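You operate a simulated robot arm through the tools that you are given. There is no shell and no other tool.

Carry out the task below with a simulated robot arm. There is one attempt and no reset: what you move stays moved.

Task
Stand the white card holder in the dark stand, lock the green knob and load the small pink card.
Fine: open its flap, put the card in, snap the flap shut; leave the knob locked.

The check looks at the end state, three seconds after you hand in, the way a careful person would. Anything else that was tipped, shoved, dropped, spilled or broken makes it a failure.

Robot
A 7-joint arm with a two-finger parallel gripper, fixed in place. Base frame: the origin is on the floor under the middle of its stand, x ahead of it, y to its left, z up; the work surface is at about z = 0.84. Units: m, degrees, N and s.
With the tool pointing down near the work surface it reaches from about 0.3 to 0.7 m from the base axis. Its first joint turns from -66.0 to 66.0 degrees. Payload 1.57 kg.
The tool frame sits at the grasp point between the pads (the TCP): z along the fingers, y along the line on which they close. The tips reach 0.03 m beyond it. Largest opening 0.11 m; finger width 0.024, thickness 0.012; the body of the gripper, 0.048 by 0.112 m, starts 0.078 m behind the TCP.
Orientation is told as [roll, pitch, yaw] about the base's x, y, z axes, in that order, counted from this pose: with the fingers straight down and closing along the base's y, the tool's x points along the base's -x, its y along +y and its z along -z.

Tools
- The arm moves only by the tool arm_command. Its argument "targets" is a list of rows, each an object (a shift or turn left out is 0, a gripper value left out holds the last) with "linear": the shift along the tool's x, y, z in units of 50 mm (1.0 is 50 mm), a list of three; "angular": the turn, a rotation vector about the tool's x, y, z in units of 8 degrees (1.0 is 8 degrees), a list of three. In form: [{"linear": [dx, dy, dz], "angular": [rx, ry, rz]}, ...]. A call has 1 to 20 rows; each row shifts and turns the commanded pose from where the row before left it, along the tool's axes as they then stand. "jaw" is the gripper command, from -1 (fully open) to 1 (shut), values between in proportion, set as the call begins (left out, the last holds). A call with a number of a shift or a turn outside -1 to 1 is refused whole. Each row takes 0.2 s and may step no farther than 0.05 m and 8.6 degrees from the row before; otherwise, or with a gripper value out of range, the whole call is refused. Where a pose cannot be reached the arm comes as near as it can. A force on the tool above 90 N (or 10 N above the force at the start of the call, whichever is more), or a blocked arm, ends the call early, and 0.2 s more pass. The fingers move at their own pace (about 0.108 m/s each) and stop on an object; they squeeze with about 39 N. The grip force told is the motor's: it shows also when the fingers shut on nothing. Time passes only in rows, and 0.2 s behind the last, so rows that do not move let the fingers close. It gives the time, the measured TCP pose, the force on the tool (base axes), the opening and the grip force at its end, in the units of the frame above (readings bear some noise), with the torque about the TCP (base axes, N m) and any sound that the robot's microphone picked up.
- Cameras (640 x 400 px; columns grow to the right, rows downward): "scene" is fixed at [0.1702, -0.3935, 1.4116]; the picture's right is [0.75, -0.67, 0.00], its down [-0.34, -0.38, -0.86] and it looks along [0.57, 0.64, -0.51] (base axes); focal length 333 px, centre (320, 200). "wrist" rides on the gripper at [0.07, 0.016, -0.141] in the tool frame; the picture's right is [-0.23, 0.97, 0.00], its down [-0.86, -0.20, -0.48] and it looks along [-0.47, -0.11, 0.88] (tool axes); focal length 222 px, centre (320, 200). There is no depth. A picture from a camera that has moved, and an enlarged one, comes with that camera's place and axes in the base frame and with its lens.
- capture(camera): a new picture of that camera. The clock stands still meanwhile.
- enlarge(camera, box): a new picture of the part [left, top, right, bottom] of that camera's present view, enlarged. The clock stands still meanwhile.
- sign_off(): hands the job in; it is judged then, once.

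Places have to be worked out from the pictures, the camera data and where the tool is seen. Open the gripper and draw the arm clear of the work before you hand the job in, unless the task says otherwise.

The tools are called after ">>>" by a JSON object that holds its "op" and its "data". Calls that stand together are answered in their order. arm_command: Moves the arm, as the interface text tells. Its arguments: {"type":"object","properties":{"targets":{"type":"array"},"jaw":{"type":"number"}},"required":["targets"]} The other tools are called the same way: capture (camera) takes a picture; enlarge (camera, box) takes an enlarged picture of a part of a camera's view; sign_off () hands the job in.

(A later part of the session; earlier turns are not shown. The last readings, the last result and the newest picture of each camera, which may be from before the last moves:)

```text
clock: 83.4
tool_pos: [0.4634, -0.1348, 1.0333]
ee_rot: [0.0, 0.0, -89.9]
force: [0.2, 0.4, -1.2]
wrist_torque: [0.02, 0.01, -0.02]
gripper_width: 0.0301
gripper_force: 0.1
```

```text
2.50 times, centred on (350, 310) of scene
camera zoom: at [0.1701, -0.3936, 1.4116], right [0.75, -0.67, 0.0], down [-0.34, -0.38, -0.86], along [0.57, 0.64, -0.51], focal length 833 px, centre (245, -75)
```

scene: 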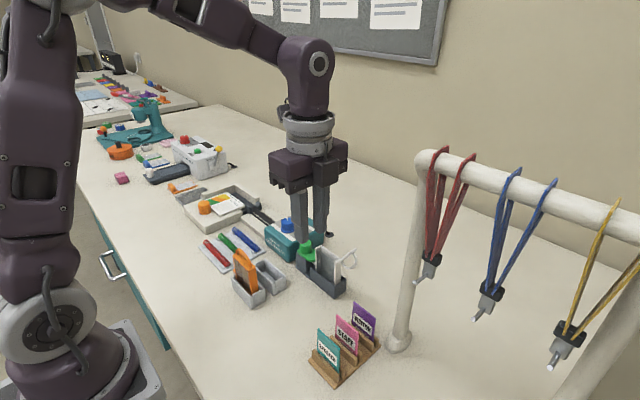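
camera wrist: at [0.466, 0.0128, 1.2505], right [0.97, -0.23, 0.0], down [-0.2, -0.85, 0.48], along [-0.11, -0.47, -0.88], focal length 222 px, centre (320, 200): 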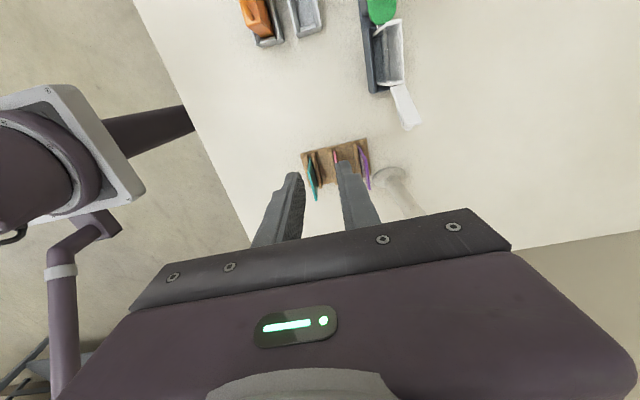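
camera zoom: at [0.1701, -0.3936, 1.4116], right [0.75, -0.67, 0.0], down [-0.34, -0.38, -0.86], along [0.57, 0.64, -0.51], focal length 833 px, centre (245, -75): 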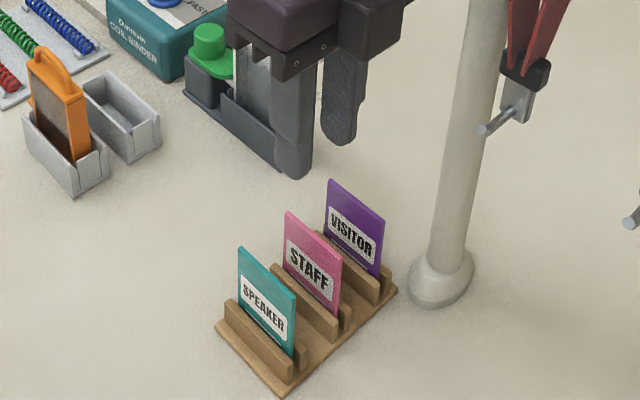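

The pink card is directly below: x≈0.4637, y≈-0.159..-0.105 (centre ≈-0.132). I nudge +2 mm in y and descend to TCP z≈0.95, fingers straddling only the pink card.

>>> {"op": "arm_command", "data": {"targets": [{"linear": [0.04, 0, 0.5]}, {"linear": [0, 0, 0.5]}, {"linear": [0, 0, 0.4]}, {"linear": [0, 0, 0.26]}, {"linear": [0, 0, 0]}]}}

>>> {"op": "enlarge", "data": {"camera": "wrist", "box": [250, 110, 390, 230]}}

>>> {"op": "enlarge", "data": {"camera": "scene", "box": [300, 270, 400, 390]}}

```text
clock: 84.6
tool_pos: [0.4634, -0.1326, 0.9512]
ee_rot: [0.1, 0.0, -90.0]
force: [-0.2, 0.5, 0.0]
wrist_torque: [0.04, -0.03, 0.01]
gripper_width: 0.0305
gripper_force: 0.0
```

```text
3.33 times, centred on (320, 170) of wrist
camera zoom: at [0.4781, -0.0617, 1.0923], right [0.97, -0.23, 0.0], down [-0.2, -0.85, 0.48], along [-0.11, -0.47, -0.88], focal length 740 px, centre (320, 300)
```

zoom: 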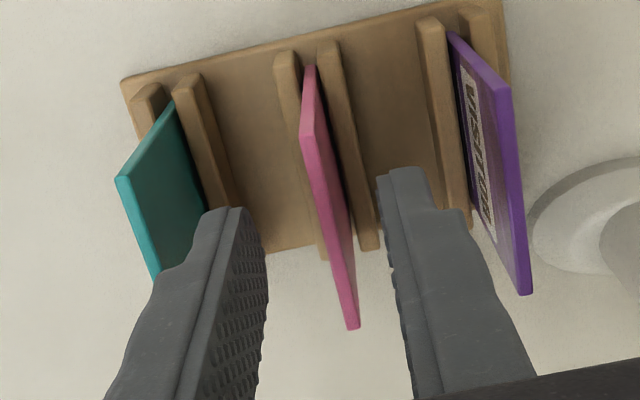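

```text
3.33 times, centred on (350, 330) of scene
camera zoom: at [0.1702, -0.3935, 1.4116], right [0.75, -0.67, 0.0], down [-0.34, -0.38, -0.86], along [0.57, 0.64, -0.51], focal length 1111 px, centre (220, -233)
```

zoom: 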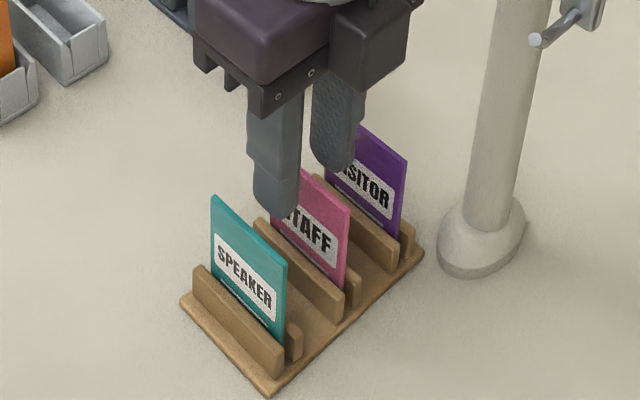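

The card's top is at z≈0.925–0.93, so I go 7 mm deeper for a ~13 mm overlap and then close on it.

>>> {"op": "arm_command", "data": {"targets": [{"linear": [-0.02, 0, 0.14]}, {"linear": [0, 0, 0]}]}}

>>> {"op": "arm_command", "data": {"targets": [{"linear": [0, 0, 0]}, {"linear": [0, 0, 0]}, {"linear": [0, 0, 0]}], "jaw": 1}}

>>> {"op": "enlarge", "data": {"camera": "wrist", "box": [250, 110, 390, 230]}}

>>> {"op": "enlarge", "data": {"camera": "scene", "box": [300, 270, 400, 390]}}

```text
clock: 85.2
tool_pos: [0.4622, -0.1337, 0.9449]
ee_rot: [-0.1, 0.0, -90.0]
force: [-0.2, -1.4, -0.1]
wrist_torque: [0.0, -0.02, -0.01]
gripper_width: 0.0302
gripper_force: 0.1
```

```text
clock: 86.0
tool_pos: [0.4626, -0.1339, 0.9445]
ee_rot: [0.0, 0.1, -89.9]
force: [1.1, 0.6, -0.2]
wrist_torque: [0.0, -0.09, 0.0]
gripper_width: 0.0026
gripper_force: 23.0
```

```text
3.33 times, centred on (320, 170) of wrist
camera zoom: at [0.4783, -0.0628, 1.0854], right [0.97, -0.23, 0.0], down [-0.2, -0.85, 0.48], along [-0.11, -0.47, -0.88], focal length 740 px, centre (320, 300)
```

zoom: 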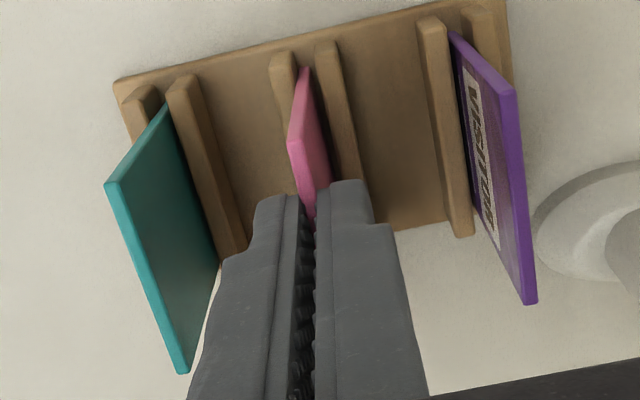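

```text
3.33 times, centred on (350, 330) of scene
camera zoom: at [0.1702, -0.3935, 1.4115], right [0.75, -0.67, 0.0], down [-0.34, -0.38, -0.86], along [0.57, 0.64, -0.51], focal length 1111 px, centre (220, -233)
```

zoom: 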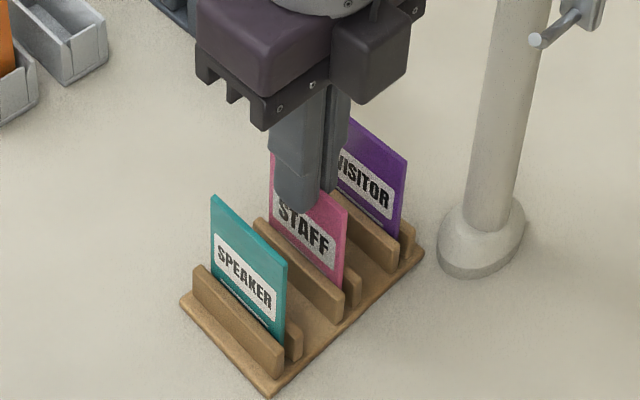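

Card gripped (2.6 mm). I lift it straight out of its slot.

>>> {"op": "arm_command", "data": {"targets": [{"linear": [0, 0, -0.15]}, {"linear": [0, 0, -0.3]}, {"linear": [0, 0, -0.5]}, {"linear": [0, 0, -0.7]}, {"linear": [0, 0, -0.7]}, {"linear": [0, 0, -0.4]}, {"linear": [0, 0, 0]}]}}

>>> {"op": "enlarge", "data": {"camera": "scene", "box": [300, 220, 400, 390]}}

>>> {"op": "enlarge", "data": {"camera": "wrist", "box": [250, 110, 390, 230]}}

```text
clock: 87.6
tool_pos: [0.4639, -0.1335, 1.0823]
ee_rot: [-0.1, 0.0, -89.9]
force: [-0.2, -0.5, -0.2]
wrist_torque: [-0.01, 0.04, 0.02]
gripper_width: 0.0028
gripper_force: 23.2
```

```text
2.35 times, centred on (350, 305) of scene
camera zoom: at [0.1701, -0.3935, 1.4116], right [0.75, -0.67, 0.0], down [-0.34, -0.38, -0.86], along [0.57, 0.64, -0.51], focal length 784 px, centre (249, -47)
```

zoom: 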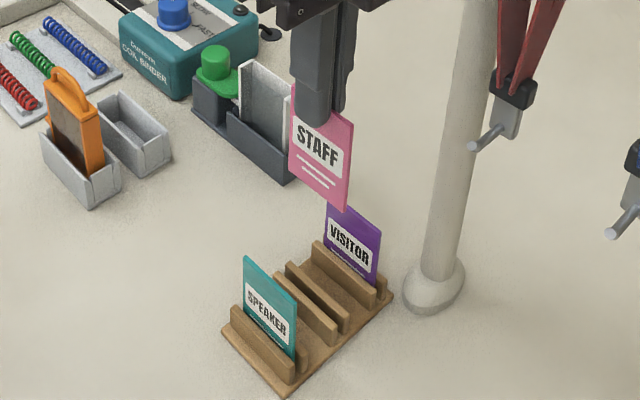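

```text
3.33 times, centred on (320, 170) of wrist
camera zoom: at [0.4791, -0.0634, 1.2236], right [0.97, -0.23, 0.0], down [-0.2, -0.85, 0.48], along [-0.11, -0.47, -0.88], focal length 740 px, centre (320, 300)
```

zoom: 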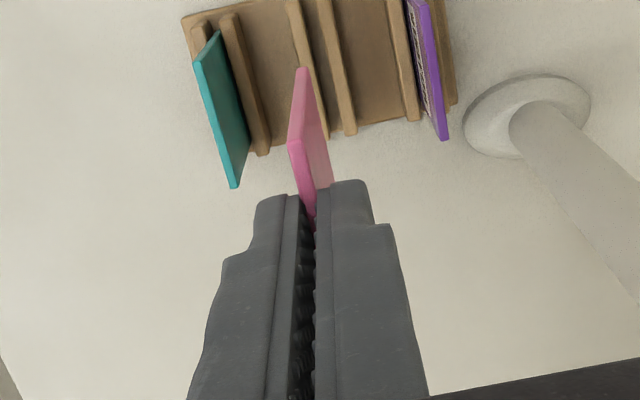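

The card is out, hanging straight; it is ≈75 mm tall, top ≈17 mm below the TCP. I carry it +y first, then +x, at safe height around the open lid, stopping short at y≈0.06 to measure the holder's opening.

>>> {"op": "arm_command", "data": {"targets": [{"linear": [0.95, 0, -0.2]}, {"linear": [0.95, 0, -0.2]}, {"linear": [0.98, 0, 0]}, {"linear": [0.98, 0, 0]}, {"linear": [0, 0.965, 0]}, {"linear": [0, 0.965, 0]}, {"linear": [0, 0, 0]}]}}

>>> {"op": "capture", "data": {"camera": "wrist"}}

>>> {"op": "enlarge", "data": {"camera": "wrist", "box": [260, 100, 380, 210]}}

>>> {"op": "enlarge", "data": {"camera": "scene", "box": [280, 190, 370, 300]}}

```text
clock: 89.2
tool_pos: [0.5586, 0.061, 1.1035]
ee_rot: [-0.1, 0.0, -89.9]
force: [0.9, -0.6, 0.3]
wrist_torque: [0.01, 0.01, 0.01]
gripper_width: 0.0022
gripper_force: 23.8
```

```text
taken
camera wrist: at [0.5753, 0.1313, 1.2436], right [0.97, -0.23, 0.0], down [-0.2, -0.86, 0.48], along [-0.11, -0.47, -0.88], focal length 222 px, centre (320, 200)
```

wrist: 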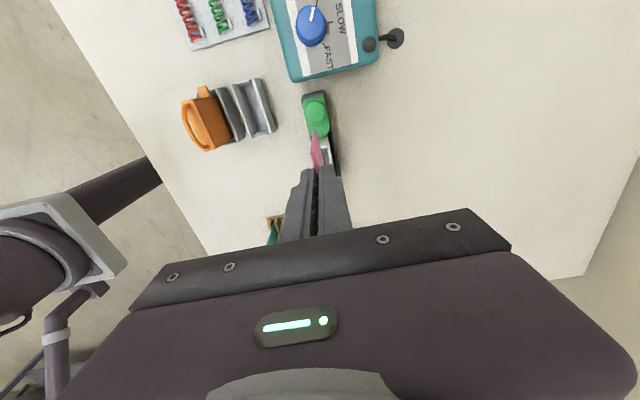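

```text
3.64 times, centred on (320, 155) of wrist
camera zoom: at [0.5753, 0.1313, 1.2436], right [0.97, -0.23, 0.0], down [-0.2, -0.86, 0.48], along [-0.11, -0.47, -0.88], focal length 808 px, centre (320, 364)
```

zoom: 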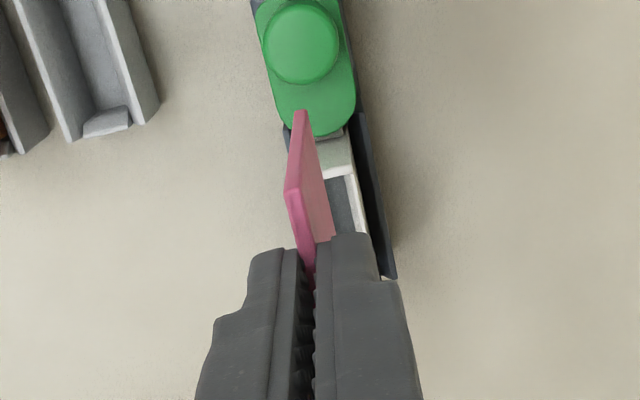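

```text
3.64 times, centred on (325, 245) of scene
camera zoom: at [0.1702, -0.3935, 1.4116], right [0.75, -0.67, 0.0], down [-0.34, -0.38, -0.86], along [0.57, 0.64, -0.51], focal length 1212 px, centre (302, 36)
```

zoom: 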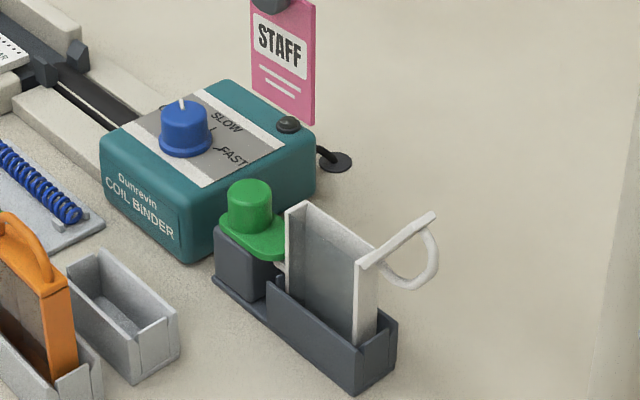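

The card hides the holder, so I sidestep 5.5 cm toward -x to see the open top clearly.

>>> {"op": "arm_command", "data": {"targets": [{"linear": [0, -0.55, 0]}, {"linear": [0, -0.55, 0]}, {"linear": [0, 0, 0]}]}}

>>> {"op": "enlarge", "data": {"camera": "wrist", "box": [330, 100, 430, 200]}}

>>> {"op": "enlarge", "data": {"camera": "scene", "box": [305, 230, 355, 290]}}

```text
clock: 90.0
tool_pos: [0.5042, 0.06, 1.1019]
ee_rot: [-0.1, 0.0, -90.0]
force: [0.0, 0.6, 0.3]
wrist_torque: [0.0, 0.0, -0.02]
gripper_width: 0.0024
gripper_force: 24.1
```

```text
4.00 times, centred on (380, 150) of wrist
camera zoom: at [0.5201, 0.1305, 1.243], right [0.97, -0.23, 0.0], down [-0.2, -0.85, 0.48], along [-0.11, -0.47, -0.88], focal length 888 px, centre (80, 400)
```

zoom: 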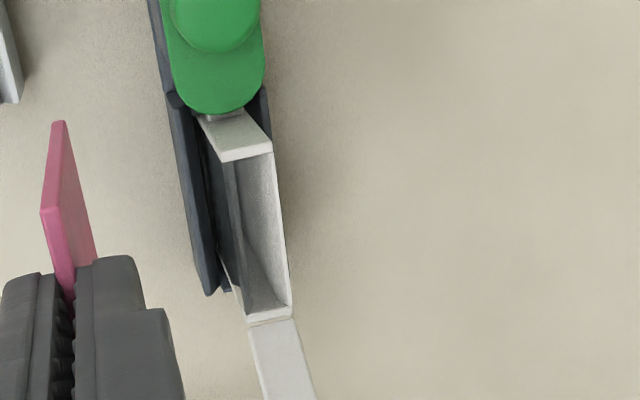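

```text
6.67 times, centred on (330, 260) of scene
camera zoom: at [0.1701, -0.3936, 1.4116], right [0.75, -0.67, 0.0], down [-0.34, -0.38, -0.86], along [0.57, 0.64, -0.51], focal length 2222 px, centre (253, -200)
```

zoom: 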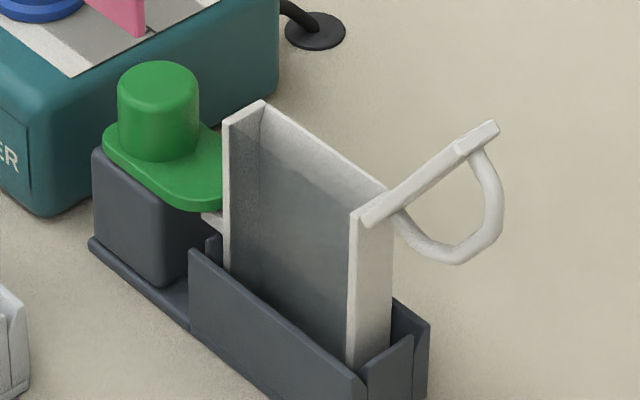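

>>> {"op": "enlarge", "data": {"camera": "wrist", "box": [370, 120, 420, 190]}}

>>> {"op": "enlarge", "data": {"camera": "wrist", "box": [375, 122, 407, 146]}}

>>> {"op": "enlarge", "data": {"camera": "wrist", "box": [380, 160, 412, 184]}}

```text
5.71 times, centred on (395, 155) of wrist
camera zoom: at [0.5201, 0.1305, 1.243], right [0.97, -0.23, 0.0], down [-0.2, -0.85, 0.48], along [-0.11, -0.47, -0.88], focal length 1269 px, centre (-109, 457)
```

zoom: 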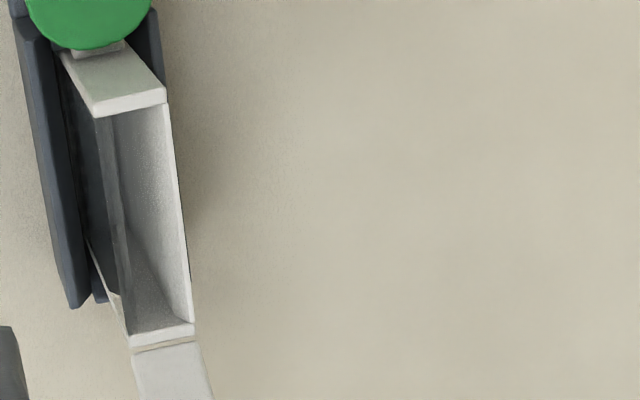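

```text
16.00 times, centred on (391, 134) of wrist
camera zoom: at [0.5201, 0.1305, 1.243], right [0.97, -0.23, 0.0], down [-0.2, -0.85, 0.48], along [-0.11, -0.47, -0.88], focal length 3554 px, centre (-816, 1256)
```

zoom: 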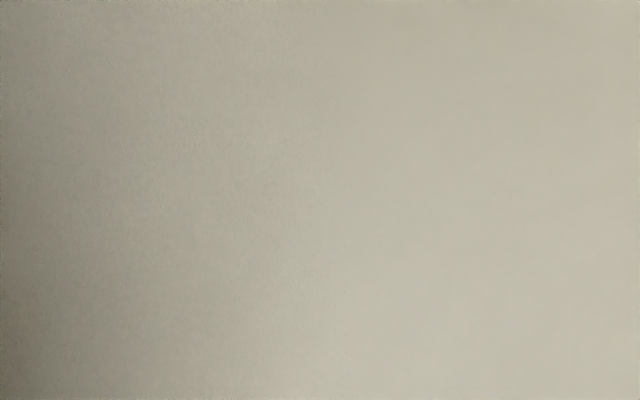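

```text
16.00 times, centred on (396, 172) of wrist
camera zoom: at [0.5201, 0.1305, 1.243], right [0.97, -0.23, 0.0], down [-0.2, -0.85, 0.48], along [-0.11, -0.47, -0.88], focal length 3554 px, centre (-896, 648)
```

zoom: 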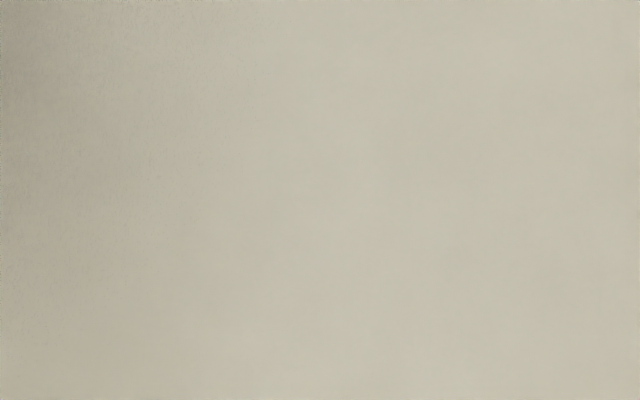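

>>> {"op": "enlarge", "data": {"camera": "wrist", "box": [346, 118, 394, 148]}}

>>> {"op": "enlarge", "data": {"camera": "wrist", "box": [346, 158, 394, 188]}}

```text
13.33 times, centred on (370, 133) of wrist
camera zoom: at [0.5201, 0.1305, 1.243], right [0.97, -0.23, 0.0], down [-0.2, -0.85, 0.48], along [-0.11, -0.47, -0.88], focal length 2962 px, centre (-347, 1093)
```

zoom: 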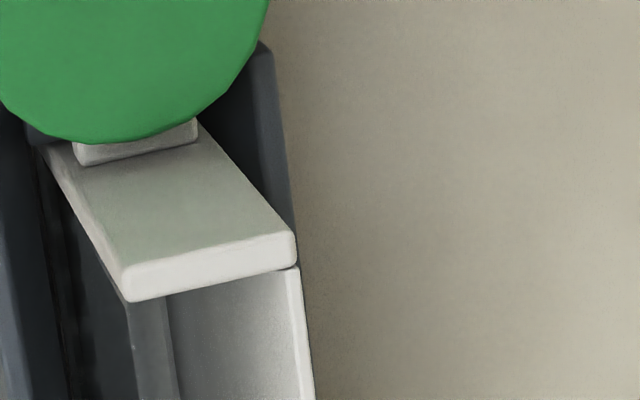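

```text
13.33 times, centred on (370, 173) of wrist
camera zoom: at [0.5201, 0.1305, 1.243], right [0.97, -0.23, 0.0], down [-0.2, -0.85, 0.48], along [-0.11, -0.47, -0.88], focal length 2962 px, centre (-347, 560)
```

zoom: 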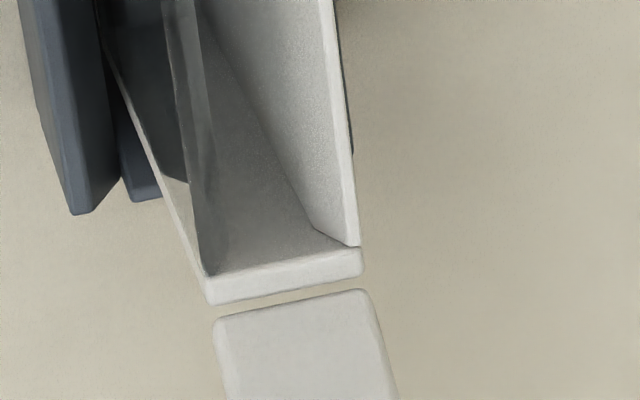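

The open slot measures about y -0.0125..0.0457 (centre ≈0.0166, 58 mm wide) and x ≈0.554..0.567 (centre ≈0.560); the 53 mm card fits with ~2 mm margins. I move the card above it, TCP (0.560, 0.0174), and lower until the card's bottom is just above the rim.

>>> {"op": "arm_command", "data": {"targets": [{"linear": [-0.426, 0.558, 0]}, {"linear": [-0.426, 0.558, 0]}, {"linear": [0, 0, 0.5]}, {"linear": [0, 0, 0.5]}, {"linear": [0, 0, 0]}]}}

>>> {"op": "enlarge", "data": {"camera": "scene", "box": [295, 210, 355, 280]}}

>>> {"op": "enlarge", "data": {"camera": "wrist", "box": [270, 100, 370, 210]}}

```text
clock: 91.2
tool_pos: [0.5607, 0.0178, 1.0515]
ee_rot: [0.0, 0.0, -90.0]
force: [0.0, 0.3, 0.2]
wrist_torque: [0.02, 0.02, 0.0]
gripper_width: 0.0025
gripper_force: 24.3
```

```text
5.71 times, centred on (325, 245) of scene
camera zoom: at [0.1702, -0.3936, 1.4116], right [0.75, -0.67, 0.0], down [-0.34, -0.38, -0.86], along [0.57, 0.64, -0.51], focal length 1905 px, centre (291, -57)
```

zoom: 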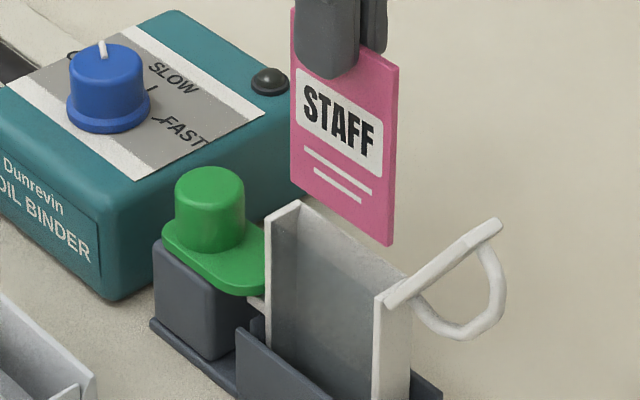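

```text
3.64 times, centred on (320, 155) of wrist
camera zoom: at [0.5767, 0.0881, 1.1923], right [0.97, -0.23, 0.0], down [-0.2, -0.85, 0.48], along [-0.11, -0.47, -0.88], focal length 808 px, centre (320, 364)
```

zoom: 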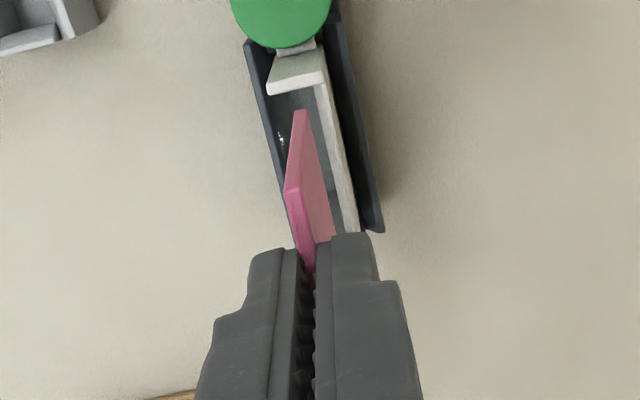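

Card's +y edge is ≈2 mm inside the slot wall and its plane is mid-slot. I lower it slowly into the holder, checking force on the way.

>>> {"op": "arm_command", "data": {"targets": [{"linear": [0, 0, 0.2]}, {"linear": [0, 0, 0.2]}, {"linear": [0, 0, 0.15]}, {"linear": [0, 0, 0.15]}, {"linear": [0, 0, 0]}]}}

>>> {"op": "enlarge", "data": {"camera": "scene", "box": [295, 210, 355, 280]}}

>>> {"op": "enlarge", "data": {"camera": "wrist", "box": [270, 100, 370, 210]}}

```text
clock: 92.4
tool_pos: [0.5605, 0.0171, 1.0167]
ee_rot: [0.0, 0.0, -90.0]
force: [0.9, -0.3, -0.1]
wrist_torque: [0.01, 0.0, 0.03]
gripper_width: 0.0025
gripper_force: 23.9
```

```text
5.71 times, centred on (325, 245) of scene
camera zoom: at [0.1702, -0.3935, 1.4116], right [0.75, -0.67, 0.0], down [-0.34, -0.38, -0.86], along [0.57, 0.64, -0.51], focal length 1905 px, centre (291, -57)
```

zoom: 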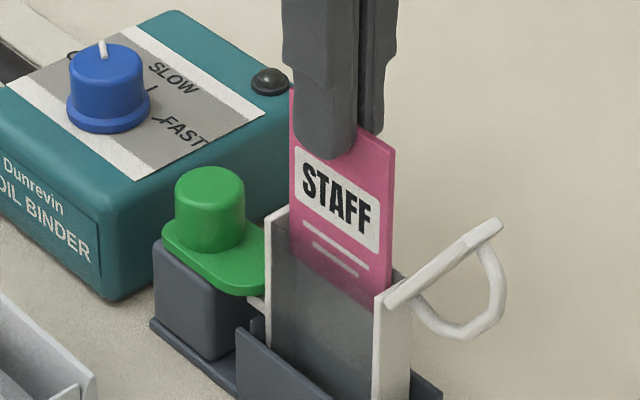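

```text
3.64 times, centred on (320, 155) of wrist
camera zoom: at [0.5758, 0.0876, 1.1573], right [0.97, -0.23, 0.0], down [-0.2, -0.85, 0.48], along [-0.11, -0.47, -0.88], focal length 808 px, centre (320, 364)
```

zoom: 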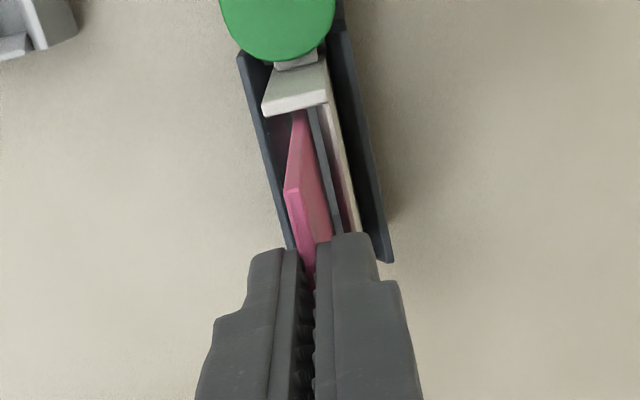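

The card is entering behind the tinted window with no contact force. I continue lowering.

>>> {"op": "arm_command", "data": {"targets": [{"linear": [0, 0, 0.2]}, {"linear": [0, 0, 0.2]}, {"linear": [0, 0, 0.2]}, {"linear": [0, 0, 0.12]}, {"linear": [0, 0, 0]}]}}

>>> {"op": "enlarge", "data": {"camera": "scene", "box": [295, 215, 355, 285]}}

>>> {"op": "enlarge", "data": {"camera": "wrist", "box": [270, 100, 370, 210]}}

```text
clock: 93.6
tool_pos: [0.562, 0.0173, 0.9814]
ee_rot: [0.0, 0.0, -90.0]
force: [0.0, -0.9, -0.8]
wrist_torque: [0.0, 0.01, 0.0]
gripper_width: 0.0024
gripper_force: 23.6
```

```text
5.71 times, centred on (325, 250) of scene
camera zoom: at [0.1702, -0.3935, 1.4116], right [0.75, -0.67, 0.0], down [-0.34, -0.38, -0.86], along [0.57, 0.64, -0.51], focal length 1905 px, centre (291, -86)
```

zoom: 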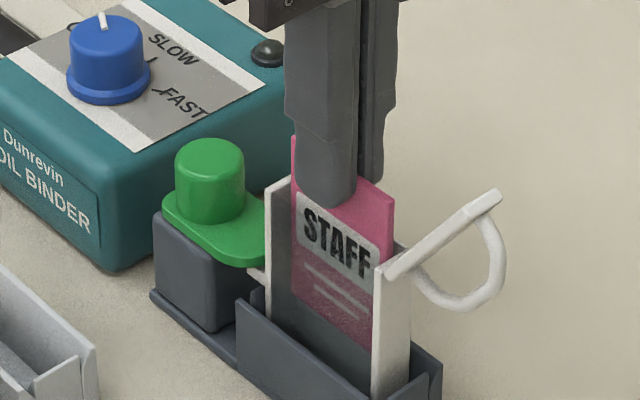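

```text
3.64 times, centred on (320, 155) of wrist
camera zoom: at [0.5761, 0.0869, 1.1216], right [0.97, -0.23, 0.0], down [-0.2, -0.86, 0.48], along [-0.11, -0.47, -0.88], focal length 808 px, centre (320, 364)
```

zoom: 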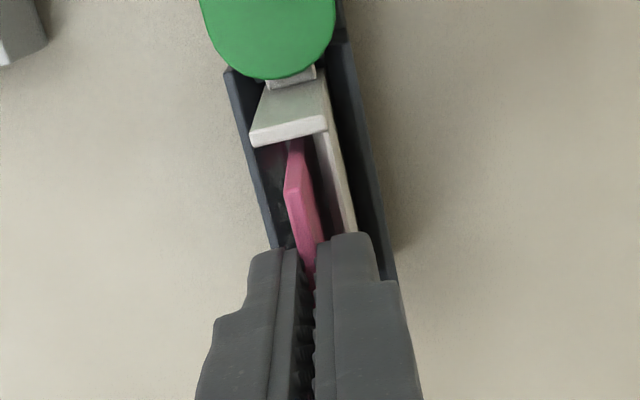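

Card is ~50 mm inside. I go 8 mm lower so the tips are just above the rim, then release it to drop the rest inside its slot.

>>> {"op": "arm_command", "data": {"targets": [{"linear": [0, -0.01, 0.08]}, {"linear": [0, 0, 0.08]}, {"linear": [0, 0, 0]}]}}

>>> {"op": "enlarge", "data": {"camera": "scene", "box": [300, 230, 350, 285]}}

```text
clock: 94.4
tool_pos: [0.5602, 0.017, 0.9721]
ee_rot: [0.0, 0.0, -90.1]
force: [0.0, 0.3, 0.0]
wrist_torque: [0.02, 0.02, 0.0]
gripper_width: 0.0025
gripper_force: 24.3
```

```text
7.27 times, centred on (325, 258) of scene
camera zoom: at [0.1702, -0.3935, 1.4116], right [0.75, -0.67, 0.0], down [-0.34, -0.38, -0.86], along [0.57, 0.64, -0.51], focal length 2424 px, centre (284, -218)
```

zoom: 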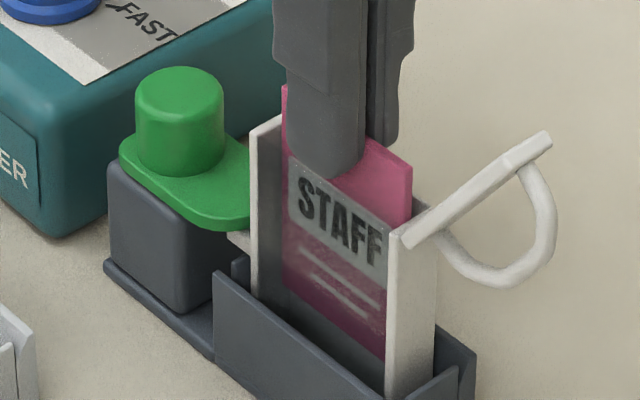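

Position is good. I open the jaws slightly to let the card slide down.

>>> {"op": "arm_command", "data": {"targets": [{"linear": [0, 0, 0]}, {"linear": [0, 0, 0]}, {"linear": [0, 0, 0]}], "jaw": 0.8}}

>>> {"op": "enlarge", "data": {"camera": "scene", "box": [300, 230, 350, 285]}}

>>> {"op": "enlarge", "data": {"camera": "wrist", "box": [270, 100, 370, 210]}}

```text
clock: 95.2
tool_pos: [0.56, 0.0161, 0.9722]
ee_rot: [0.0, 0.0, -90.0]
force: [-0.8, 0.9, 0.0]
wrist_torque: [0.03, 0.0, -0.02]
gripper_width: 0.0109
gripper_force: 0.0
```

```text
7.27 times, centred on (325, 258) of scene
camera zoom: at [0.1702, -0.3935, 1.4116], right [0.75, -0.67, 0.0], down [-0.34, -0.38, -0.86], along [0.57, 0.64, -0.51], focal length 2424 px, centre (284, -218)
```

zoom: 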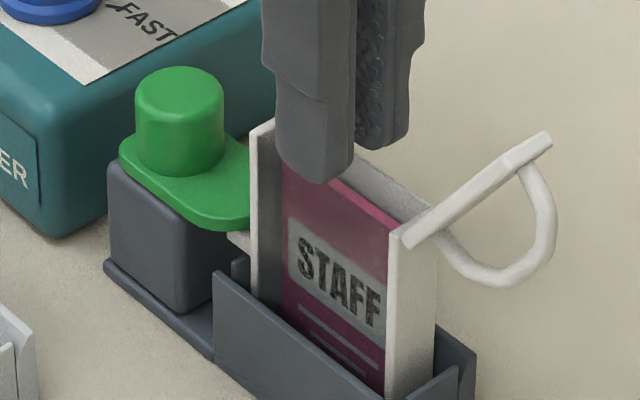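

```text
3.64 times, centred on (320, 155) of wrist
camera zoom: at [0.5755, 0.0869, 1.1138], right [0.97, -0.23, 0.0], down [-0.2, -0.85, 0.48], along [-0.11, -0.47, -0.88], focal length 808 px, centre (320, 364)
```

zoom: 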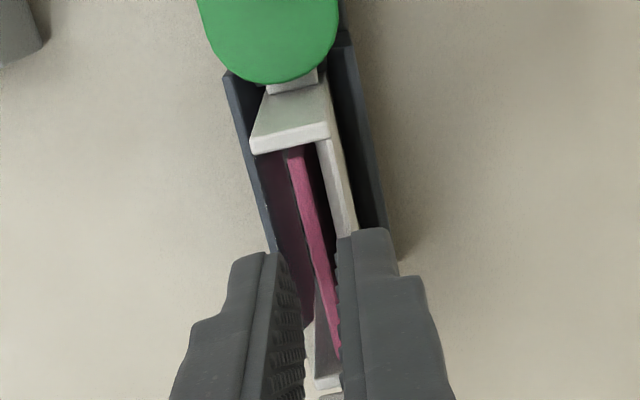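

The card dropped inside. I raise the gripper to see how it sits.

>>> {"op": "arm_command", "data": {"targets": [{"linear": [0, 0, -0.3]}, {"linear": [0, 0, -0.7]}, {"linear": [0, 0, -0.9]}, {"linear": [0, 0, -0.6]}, {"linear": [0, 0, 0]}]}}

>>> {"op": "enlarge", "data": {"camera": "scene", "box": [300, 230, 350, 285]}}

>>> {"op": "enlarge", "data": {"camera": "wrist", "box": [290, 110, 370, 200]}}

```text
clock: 96.4
tool_pos: [0.5595, 0.0169, 1.1005]
ee_rot: [-0.1, 0.1, -90.0]
force: [-1.0, 0.5, 0.3]
wrist_torque: [0.01, 0.0, 0.03]
gripper_width: 0.0109
gripper_force: 0.0
```

```text
7.27 times, centred on (325, 258) of scene
camera zoom: at [0.1701, -0.3935, 1.4116], right [0.75, -0.67, 0.0], down [-0.34, -0.38, -0.86], along [0.57, 0.64, -0.51], focal length 2424 px, centre (284, -218)
```

zoom: 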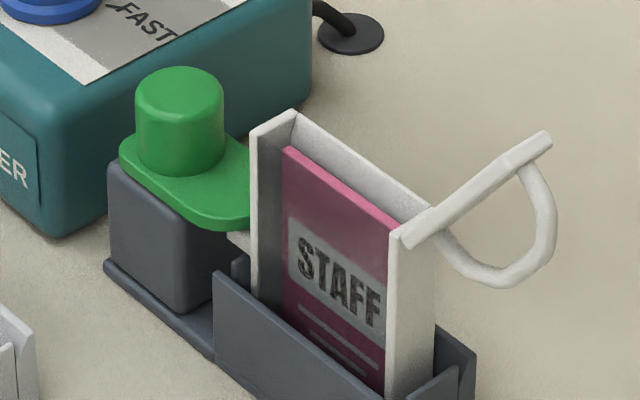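

```text
4.44 times, centred on (330, 155) of wrist
camera zoom: at [0.5753, 0.0873, 1.2402], right [0.97, -0.23, 0.0], down [-0.2, -0.85, 0.48], along [-0.11, -0.47, -0.88], focal length 987 px, centre (276, 400)
```

zoom: 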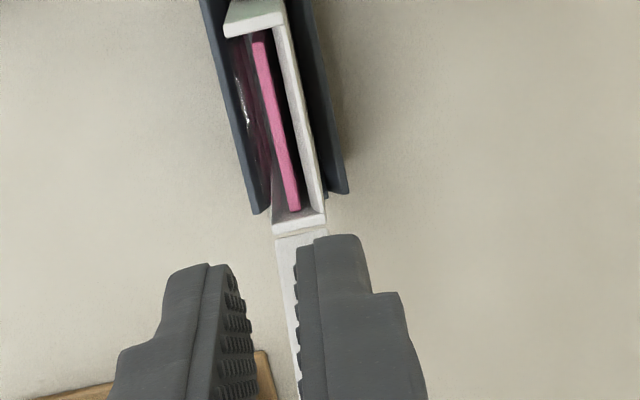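

The card sits fully inside, its top ≈10 mm below the rim. Now to close the flap: I close the fingers, pass high over the lid to y≈-0.095 and come down behind the handle (outer side), keeping clear of the lanyard post at y≈-0.186.

>>> {"op": "arm_command", "data": {"targets": [{"linear": [-0.747, 0, 0]}, {"linear": [-0.747, 0, 0]}, {"linear": [-0.747, 0, 0]}, {"linear": [0, 0, 0.4]}, {"linear": [0, 0, 0]}], "jaw": 1}}

>>> {"op": "capture", "data": {"camera": "scene"}}

>>> {"op": "capture", "data": {"camera": "wrist"}}

```text
clock: 97.6
tool_pos: [0.5594, -0.0953, 1.0782]
ee_rot: [0.0, 0.1, -90.1]
force: [-0.5, -0.3, -0.1]
wrist_torque: [0.02, -0.02, -0.02]
gripper_width: 0.0003
gripper_force: 21.1
```

```text
taken
```

scene: 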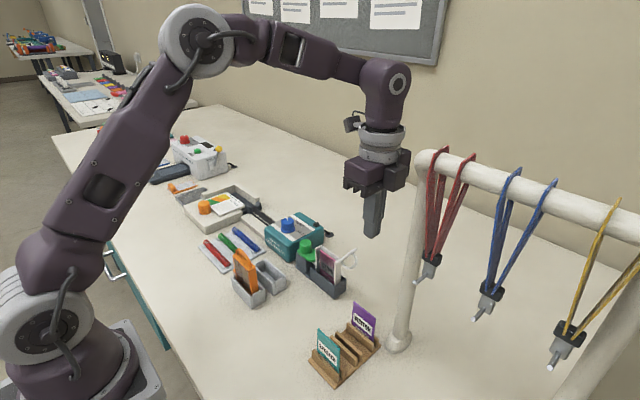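

```text
taken
camera wrist: at [0.5757, -0.0253, 1.2189], right [0.97, -0.23, 0.0], down [-0.2, -0.86, 0.48], along [-0.11, -0.47, -0.88], focal length 222 px, centre (320, 200)
```

wrist: 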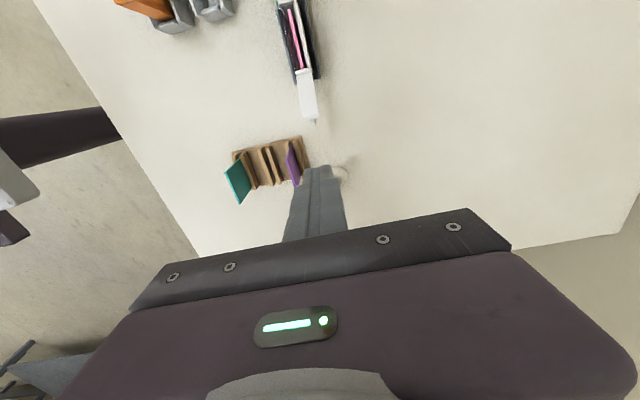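

Clear of the post. I descend to TCP z≈0.995 (tips 0.965) beside the handle.

>>> {"op": "arm_command", "data": {"targets": [{"linear": [0, 0, 0.6]}, {"linear": [0, 0, 0.6]}, {"linear": [0, 0, 0.46]}, {"linear": [0, 0, 0]}]}}

>>> {"op": "enlarge", "data": {"camera": "scene", "box": [300, 215, 380, 295]}}

>>> {"op": "enlarge", "data": {"camera": "wrist", "box": [250, 40, 390, 200]}}

```text
clock: 98.6
tool_pos: [0.5602, -0.0949, 0.9947]
ee_rot: [0.0, 0.0, -90.0]
force: [-0.2, -0.3, 0.7]
wrist_torque: [-0.01, 0.0, 0.01]
gripper_width: 0.0002
gripper_force: 21.1
```

```text
5.00 times, centred on (340, 255) of scene
camera zoom: at [0.1702, -0.3935, 1.4116], right [0.75, -0.67, 0.0], down [-0.34, -0.38, -0.86], along [0.57, 0.64, -0.51], focal length 1666 px, centre (220, -75)
```

zoom: 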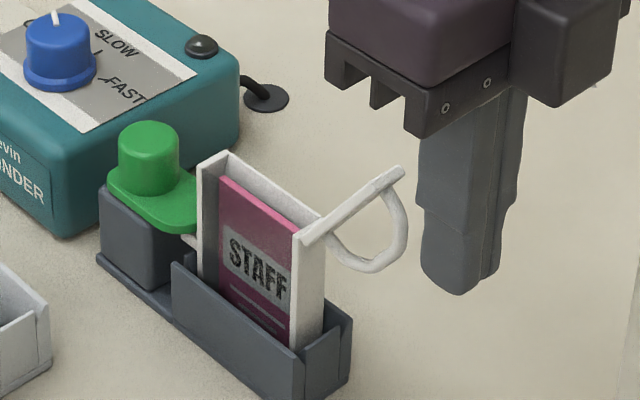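

```text
2.50 times, centred on (320, 120) of wrist
camera zoom: at [0.5749, -0.0252, 1.1355], right [0.97, -0.23, 0.0], down [-0.2, -0.85, 0.48], along [-0.11, -0.47, -0.88], focal length 555 px, centre (320, 400)
```

zoom: 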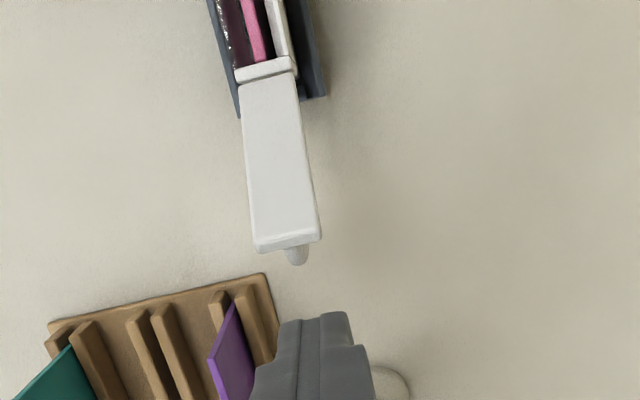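

Fingers are behind the handle. I push slowly toward +y.

>>> {"op": "arm_command", "data": {"targets": [{"linear": [0.2, 0, 0]}, {"linear": [0.15, 0, 0]}, {"linear": [0.15, 0, 0]}, {"linear": [0, 0, 0]}]}}

>>> {"op": "enlarge", "data": {"camera": "scene", "box": [300, 215, 380, 295]}}

```text
clock: 99.6
tool_pos: [0.5593, -0.0697, 0.9946]
ee_rot: [0.1, 0.0, -89.9]
force: [-0.1, -1.2, 0.5]
wrist_torque: [-0.03, -0.02, -0.01]
gripper_width: 0.0
gripper_force: 20.8
```

```text
5.00 times, centred on (340, 255) of scene
camera zoom: at [0.1702, -0.3936, 1.4115], right [0.75, -0.67, 0.0], down [-0.34, -0.38, -0.86], along [0.57, 0.64, -0.51], focal length 1666 px, centre (220, -75)
```

zoom: 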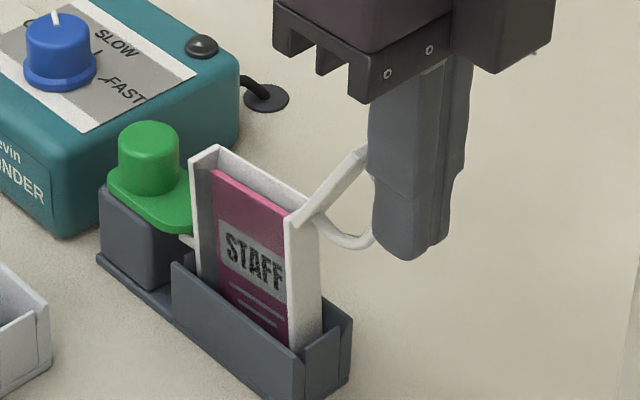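

The lid is swinging up with ~1 N. I continue.

>>> {"op": "arm_command", "data": {"targets": [{"linear": [0.15, 0, 0]}, {"linear": [0.15, 0, 0]}, {"linear": [0.1, 0, 0]}, {"linear": [0, 0, 0]}]}}

>>> {"op": "enlarge", "data": {"camera": "scene", "box": [300, 215, 380, 295]}}

```text
clock: 100.6
tool_pos: [0.5604, -0.0496, 0.9946]
ee_rot: [0.0, 0.0, -89.9]
force: [0.3, -0.5, 0.0]
wrist_torque: [-0.01, 0.01, -0.01]
gripper_width: 0.0
gripper_force: 21.3
```

```text
5.00 times, centred on (340, 255) of scene
camera zoom: at [0.1702, -0.3935, 1.4116], right [0.75, -0.67, 0.0], down [-0.34, -0.38, -0.86], along [0.57, 0.64, -0.51], focal length 1666 px, centre (220, -75)
```

zoom: 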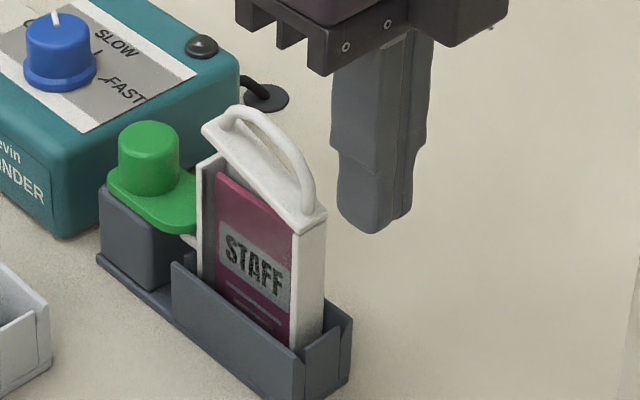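

The lid has swung over and rests nearly closed, slightly ajar at its +y end. I raise, move above the handle's +y part (y≈0.036) and will press down to snap it.

>>> {"op": "arm_command", "data": {"targets": [{"linear": [0, 0, -0.6]}, {"linear": [0, 0, -0.5]}, {"linear": [0.86, 0, 0]}, {"linear": [0.86, 0, 0]}, {"linear": [0, 0, 0]}]}}

>>> {"op": "enlarge", "data": {"camera": "scene", "box": [295, 215, 355, 285]}}

>>> {"op": "enlarge", "data": {"camera": "wrist", "box": [260, 90, 390, 210]}}

```text
clock: 101.8
tool_pos: [0.5598, 0.0359, 1.0499]
ee_rot: [0.0, 0.0, -90.0]
force: [-0.5, 0.0, 0.3]
wrist_torque: [-0.03, 0.02, 0.0]
gripper_width: 0.0
gripper_force: 20.4
```

```text
5.71 times, centred on (325, 250) of scene
camera zoom: at [0.1702, -0.3935, 1.4116], right [0.75, -0.67, 0.0], down [-0.34, -0.38, -0.86], along [0.57, 0.64, -0.51], focal length 1905 px, centre (291, -86)
```

zoom: 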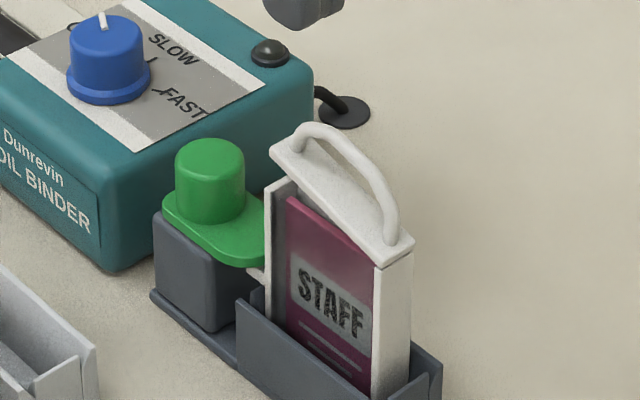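

```text
3.33 times, centred on (325, 150) of wrist
camera zoom: at [0.5752, 0.1062, 1.1911], right [0.97, -0.23, 0.0], down [-0.2, -0.85, 0.48], along [-0.11, -0.47, -0.88], focal length 740 px, centre (303, 367)
```

zoom: 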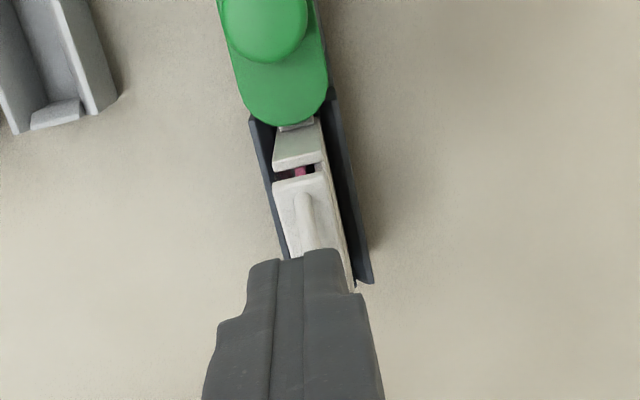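

The lid is ajar by ~12°, card below it. I descend to just above the handle, then press in small steps.

>>> {"op": "arm_command", "data": {"targets": [{"linear": [0, 0, 0.4]}, {"linear": [0, 0, 0.35]}, {"linear": [0, 0, 0]}]}}

>>> {"op": "arm_command", "data": {"targets": [{"linear": [0, 0, 0.06]}, {"linear": [0, 0, 0.06]}, {"linear": [0, 0, 0]}]}}

>>> {"op": "enlarge", "data": {"camera": "scene", "box": [295, 215, 355, 285]}}

```text
clock: 102.6
tool_pos: [0.5613, 0.0345, 1.0118]
ee_rot: [0.0, 0.0, -90.0]
force: [-0.7, -0.8, 0.3]
wrist_torque: [-0.01, 0.01, -0.03]
gripper_width: 0.0
gripper_force: 21.2
```

```text
clock: 103.4
tool_pos: [0.5601, 0.0353, 1.0062]
ee_rot: [0.0, 0.0, -90.0]
force: [-0.1, -0.3, -0.5]
wrist_torque: [0.0, 0.0, -0.02]
gripper_width: 0.0001
gripper_force: 21.6
```

```text
5.71 times, centred on (325, 250) of scene
camera zoom: at [0.1702, -0.3935, 1.4116], right [0.75, -0.67, 0.0], down [-0.34, -0.38, -0.86], along [0.57, 0.64, -0.51], focal length 1905 px, centre (291, -86)
```

zoom: 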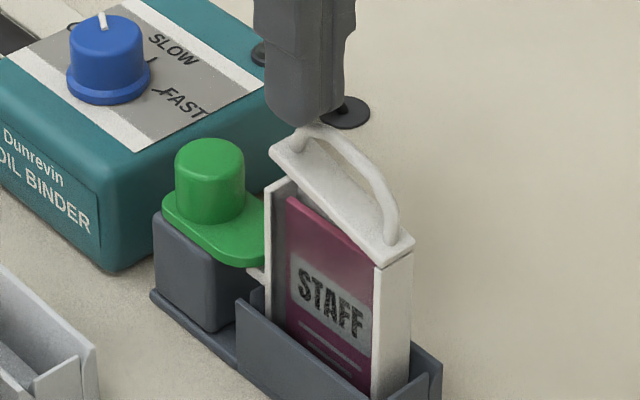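

>>> {"op": "arm_command", "data": {"targets": [{"linear": [0, 0, 0.06]}, {"linear": [0, 0, 0.04]}, {"linear": [0, 0, 0]}]}}

>>> {"op": "arm_command", "data": {"targets": [{"linear": [0, 0, 0.04]}, {"linear": [0, 0, 0.04]}, {"linear": [0, 0, 0]}]}}

>>> {"op": "enlarge", "data": {"camera": "scene", "box": [295, 215, 355, 285]}}

```text
clock: 104.2
tool_pos: [0.5606, 0.0367, 1.0015]
ee_rot: [0.0, 0.1, -90.0]
force: [0.5, 0.8, 1.2]
wrist_torque: [0.0, -0.01, 0.01]
gripper_width: 0.0
gripper_force: 21.2
```

```text
clock: 105.0
tool_pos: [0.5613, 0.037, 0.9974]
ee_rot: [0.0, -0.1, -90.0]
force: [0.3, 0.4, -0.6]
wrist_torque: [0.02, 0.01, 0.03]
gripper_width: 0.0
gripper_force: 21.5
```

```text
5.71 times, centred on (325, 250) of scene
camera zoom: at [0.1702, -0.3935, 1.4116], right [0.75, -0.67, 0.0], down [-0.34, -0.38, -0.86], along [0.57, 0.64, -0.51], focal length 1905 px, centre (291, -86)
```

zoom: 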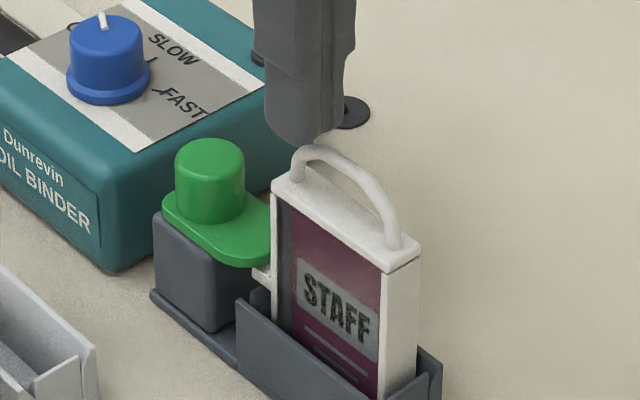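

The lid has pulled down to the closed position. To be sure it is fully snapped I press until I feel a definite reaction.

>>> {"op": "arm_command", "data": {"targets": [{"linear": [0, 0, 0.04]}, {"linear": [0, 0, 0]}]}}

>>> {"op": "arm_command", "data": {"targets": [{"linear": [0, 0, 0.04]}, {"linear": [0, 0, 0]}]}}

>>> {"op": "enlarge", "data": {"camera": "scene", "box": [300, 225, 350, 285]}}

```text
clock: 105.6
tool_pos: [0.5615, 0.0357, 0.9954]
ee_rot: [0.1, 0.0, -90.1]
force: [0.0, 0.9, 11.6]
wrist_torque: [-0.09, -0.03, -0.03]
gripper_width: 0.0
gripper_force: 21.4
```

```text
clock: 106.2
tool_pos: [0.5605, 0.0361, 0.9945]
ee_rot: [0.2, 0.0, -90.0]
force: [0.8, 6.0, 35.3]
wrist_torque: [-0.25, -0.06, -0.05]
gripper_width: 0.0
gripper_force: 21.3
```

```text
6.67 times, centred on (325, 255) of scene
camera zoom: at [0.1695, -0.3934, 1.4117], right [0.75, -0.67, 0.0], down [-0.34, -0.38, -0.86], along [0.57, 0.64, -0.51], focal length 2222 px, centre (287, -167)
```

zoom: 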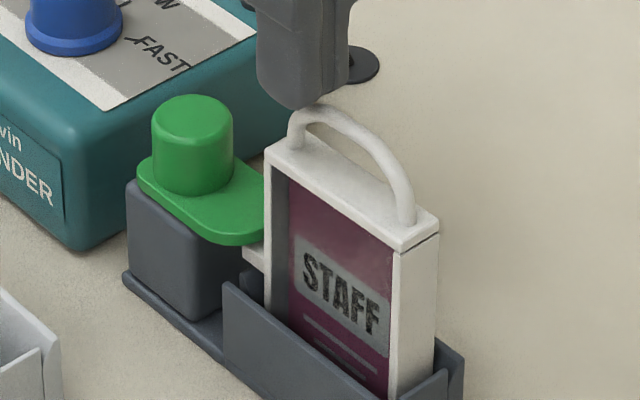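

Firm contact at 35 N with the lid flush all round: it's shut. I lift off and inspect the seating.

>>> {"op": "arm_command", "data": {"targets": [{"linear": [0, 0, -0.2]}, {"linear": [0, 0, -0.5]}, {"linear": [0, 0, -0.7]}, {"linear": [0, 0, -0.7]}, {"linear": [0, 0, 0]}]}}

>>> {"op": "enlarge", "data": {"camera": "scene", "box": [300, 225, 350, 285]}}

>>> {"op": "enlarge", "data": {"camera": "scene", "box": [308, 235, 340, 260]}}

>>> {"op": "enlarge", "data": {"camera": "wrist", "box": [270, 90, 390, 200]}}

```text
clock: 107.4
tool_pos: [0.5604, 0.0359, 1.0989]
ee_rot: [0.1, 0.0, -90.2]
force: [0.0, 0.2, 1.3]
wrist_torque: [0.01, -0.01, 0.0]
gripper_width: 0.0001
gripper_force: 21.2
```

```text
6.67 times, centred on (325, 255) of scene
camera zoom: at [0.1701, -0.3936, 1.4116], right [0.75, -0.67, 0.0], down [-0.34, -0.38, -0.86], along [0.57, 0.64, -0.51], focal length 2222 px, centre (287, -167)
```

zoom: 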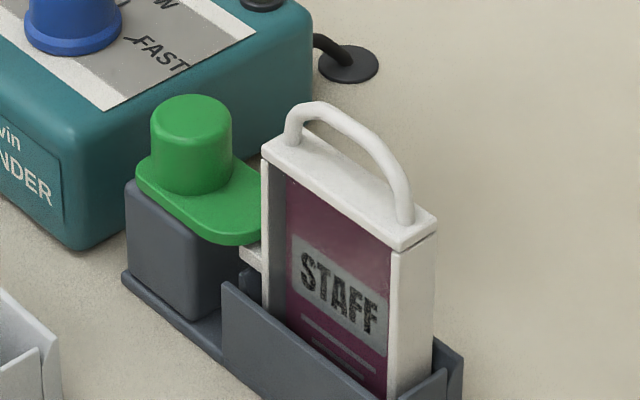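

```text
16.00 times, centred on (324, 248) of scene
camera zoom: at [0.1701, -0.3936, 1.4116], right [0.75, -0.67, 0.0], down [-0.34, -0.38, -0.86], along [0.57, 0.64, -0.51], focal length 5333 px, centre (256, -560)
```

zoom: 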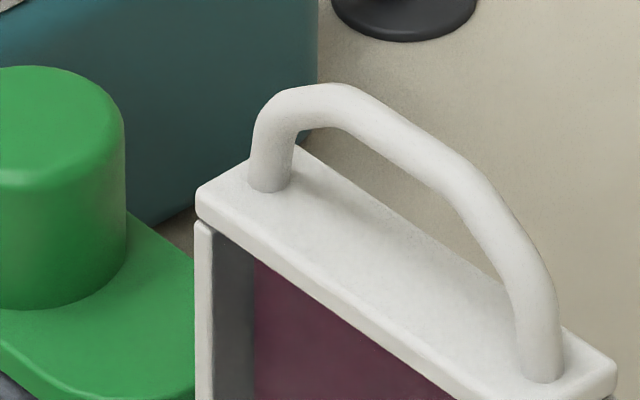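

```text
3.64 times, centred on (330, 145) of wrist
camera zoom: at [0.5758, 0.1066, 1.2404], right [0.97, -0.23, 0.0], down [-0.2, -0.85, 0.48], along [-0.11, -0.47, -0.88], focal length 808 px, centre (284, 400)
```

zoom: 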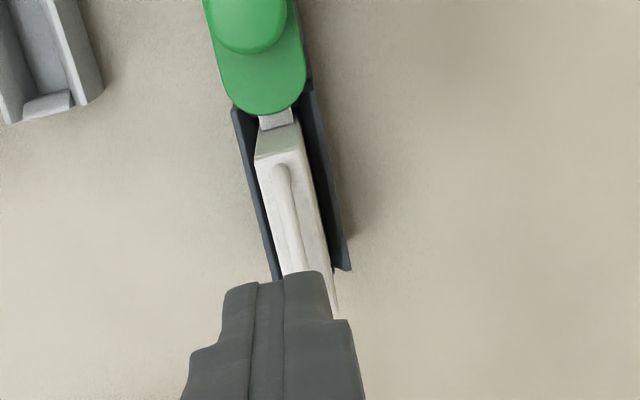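

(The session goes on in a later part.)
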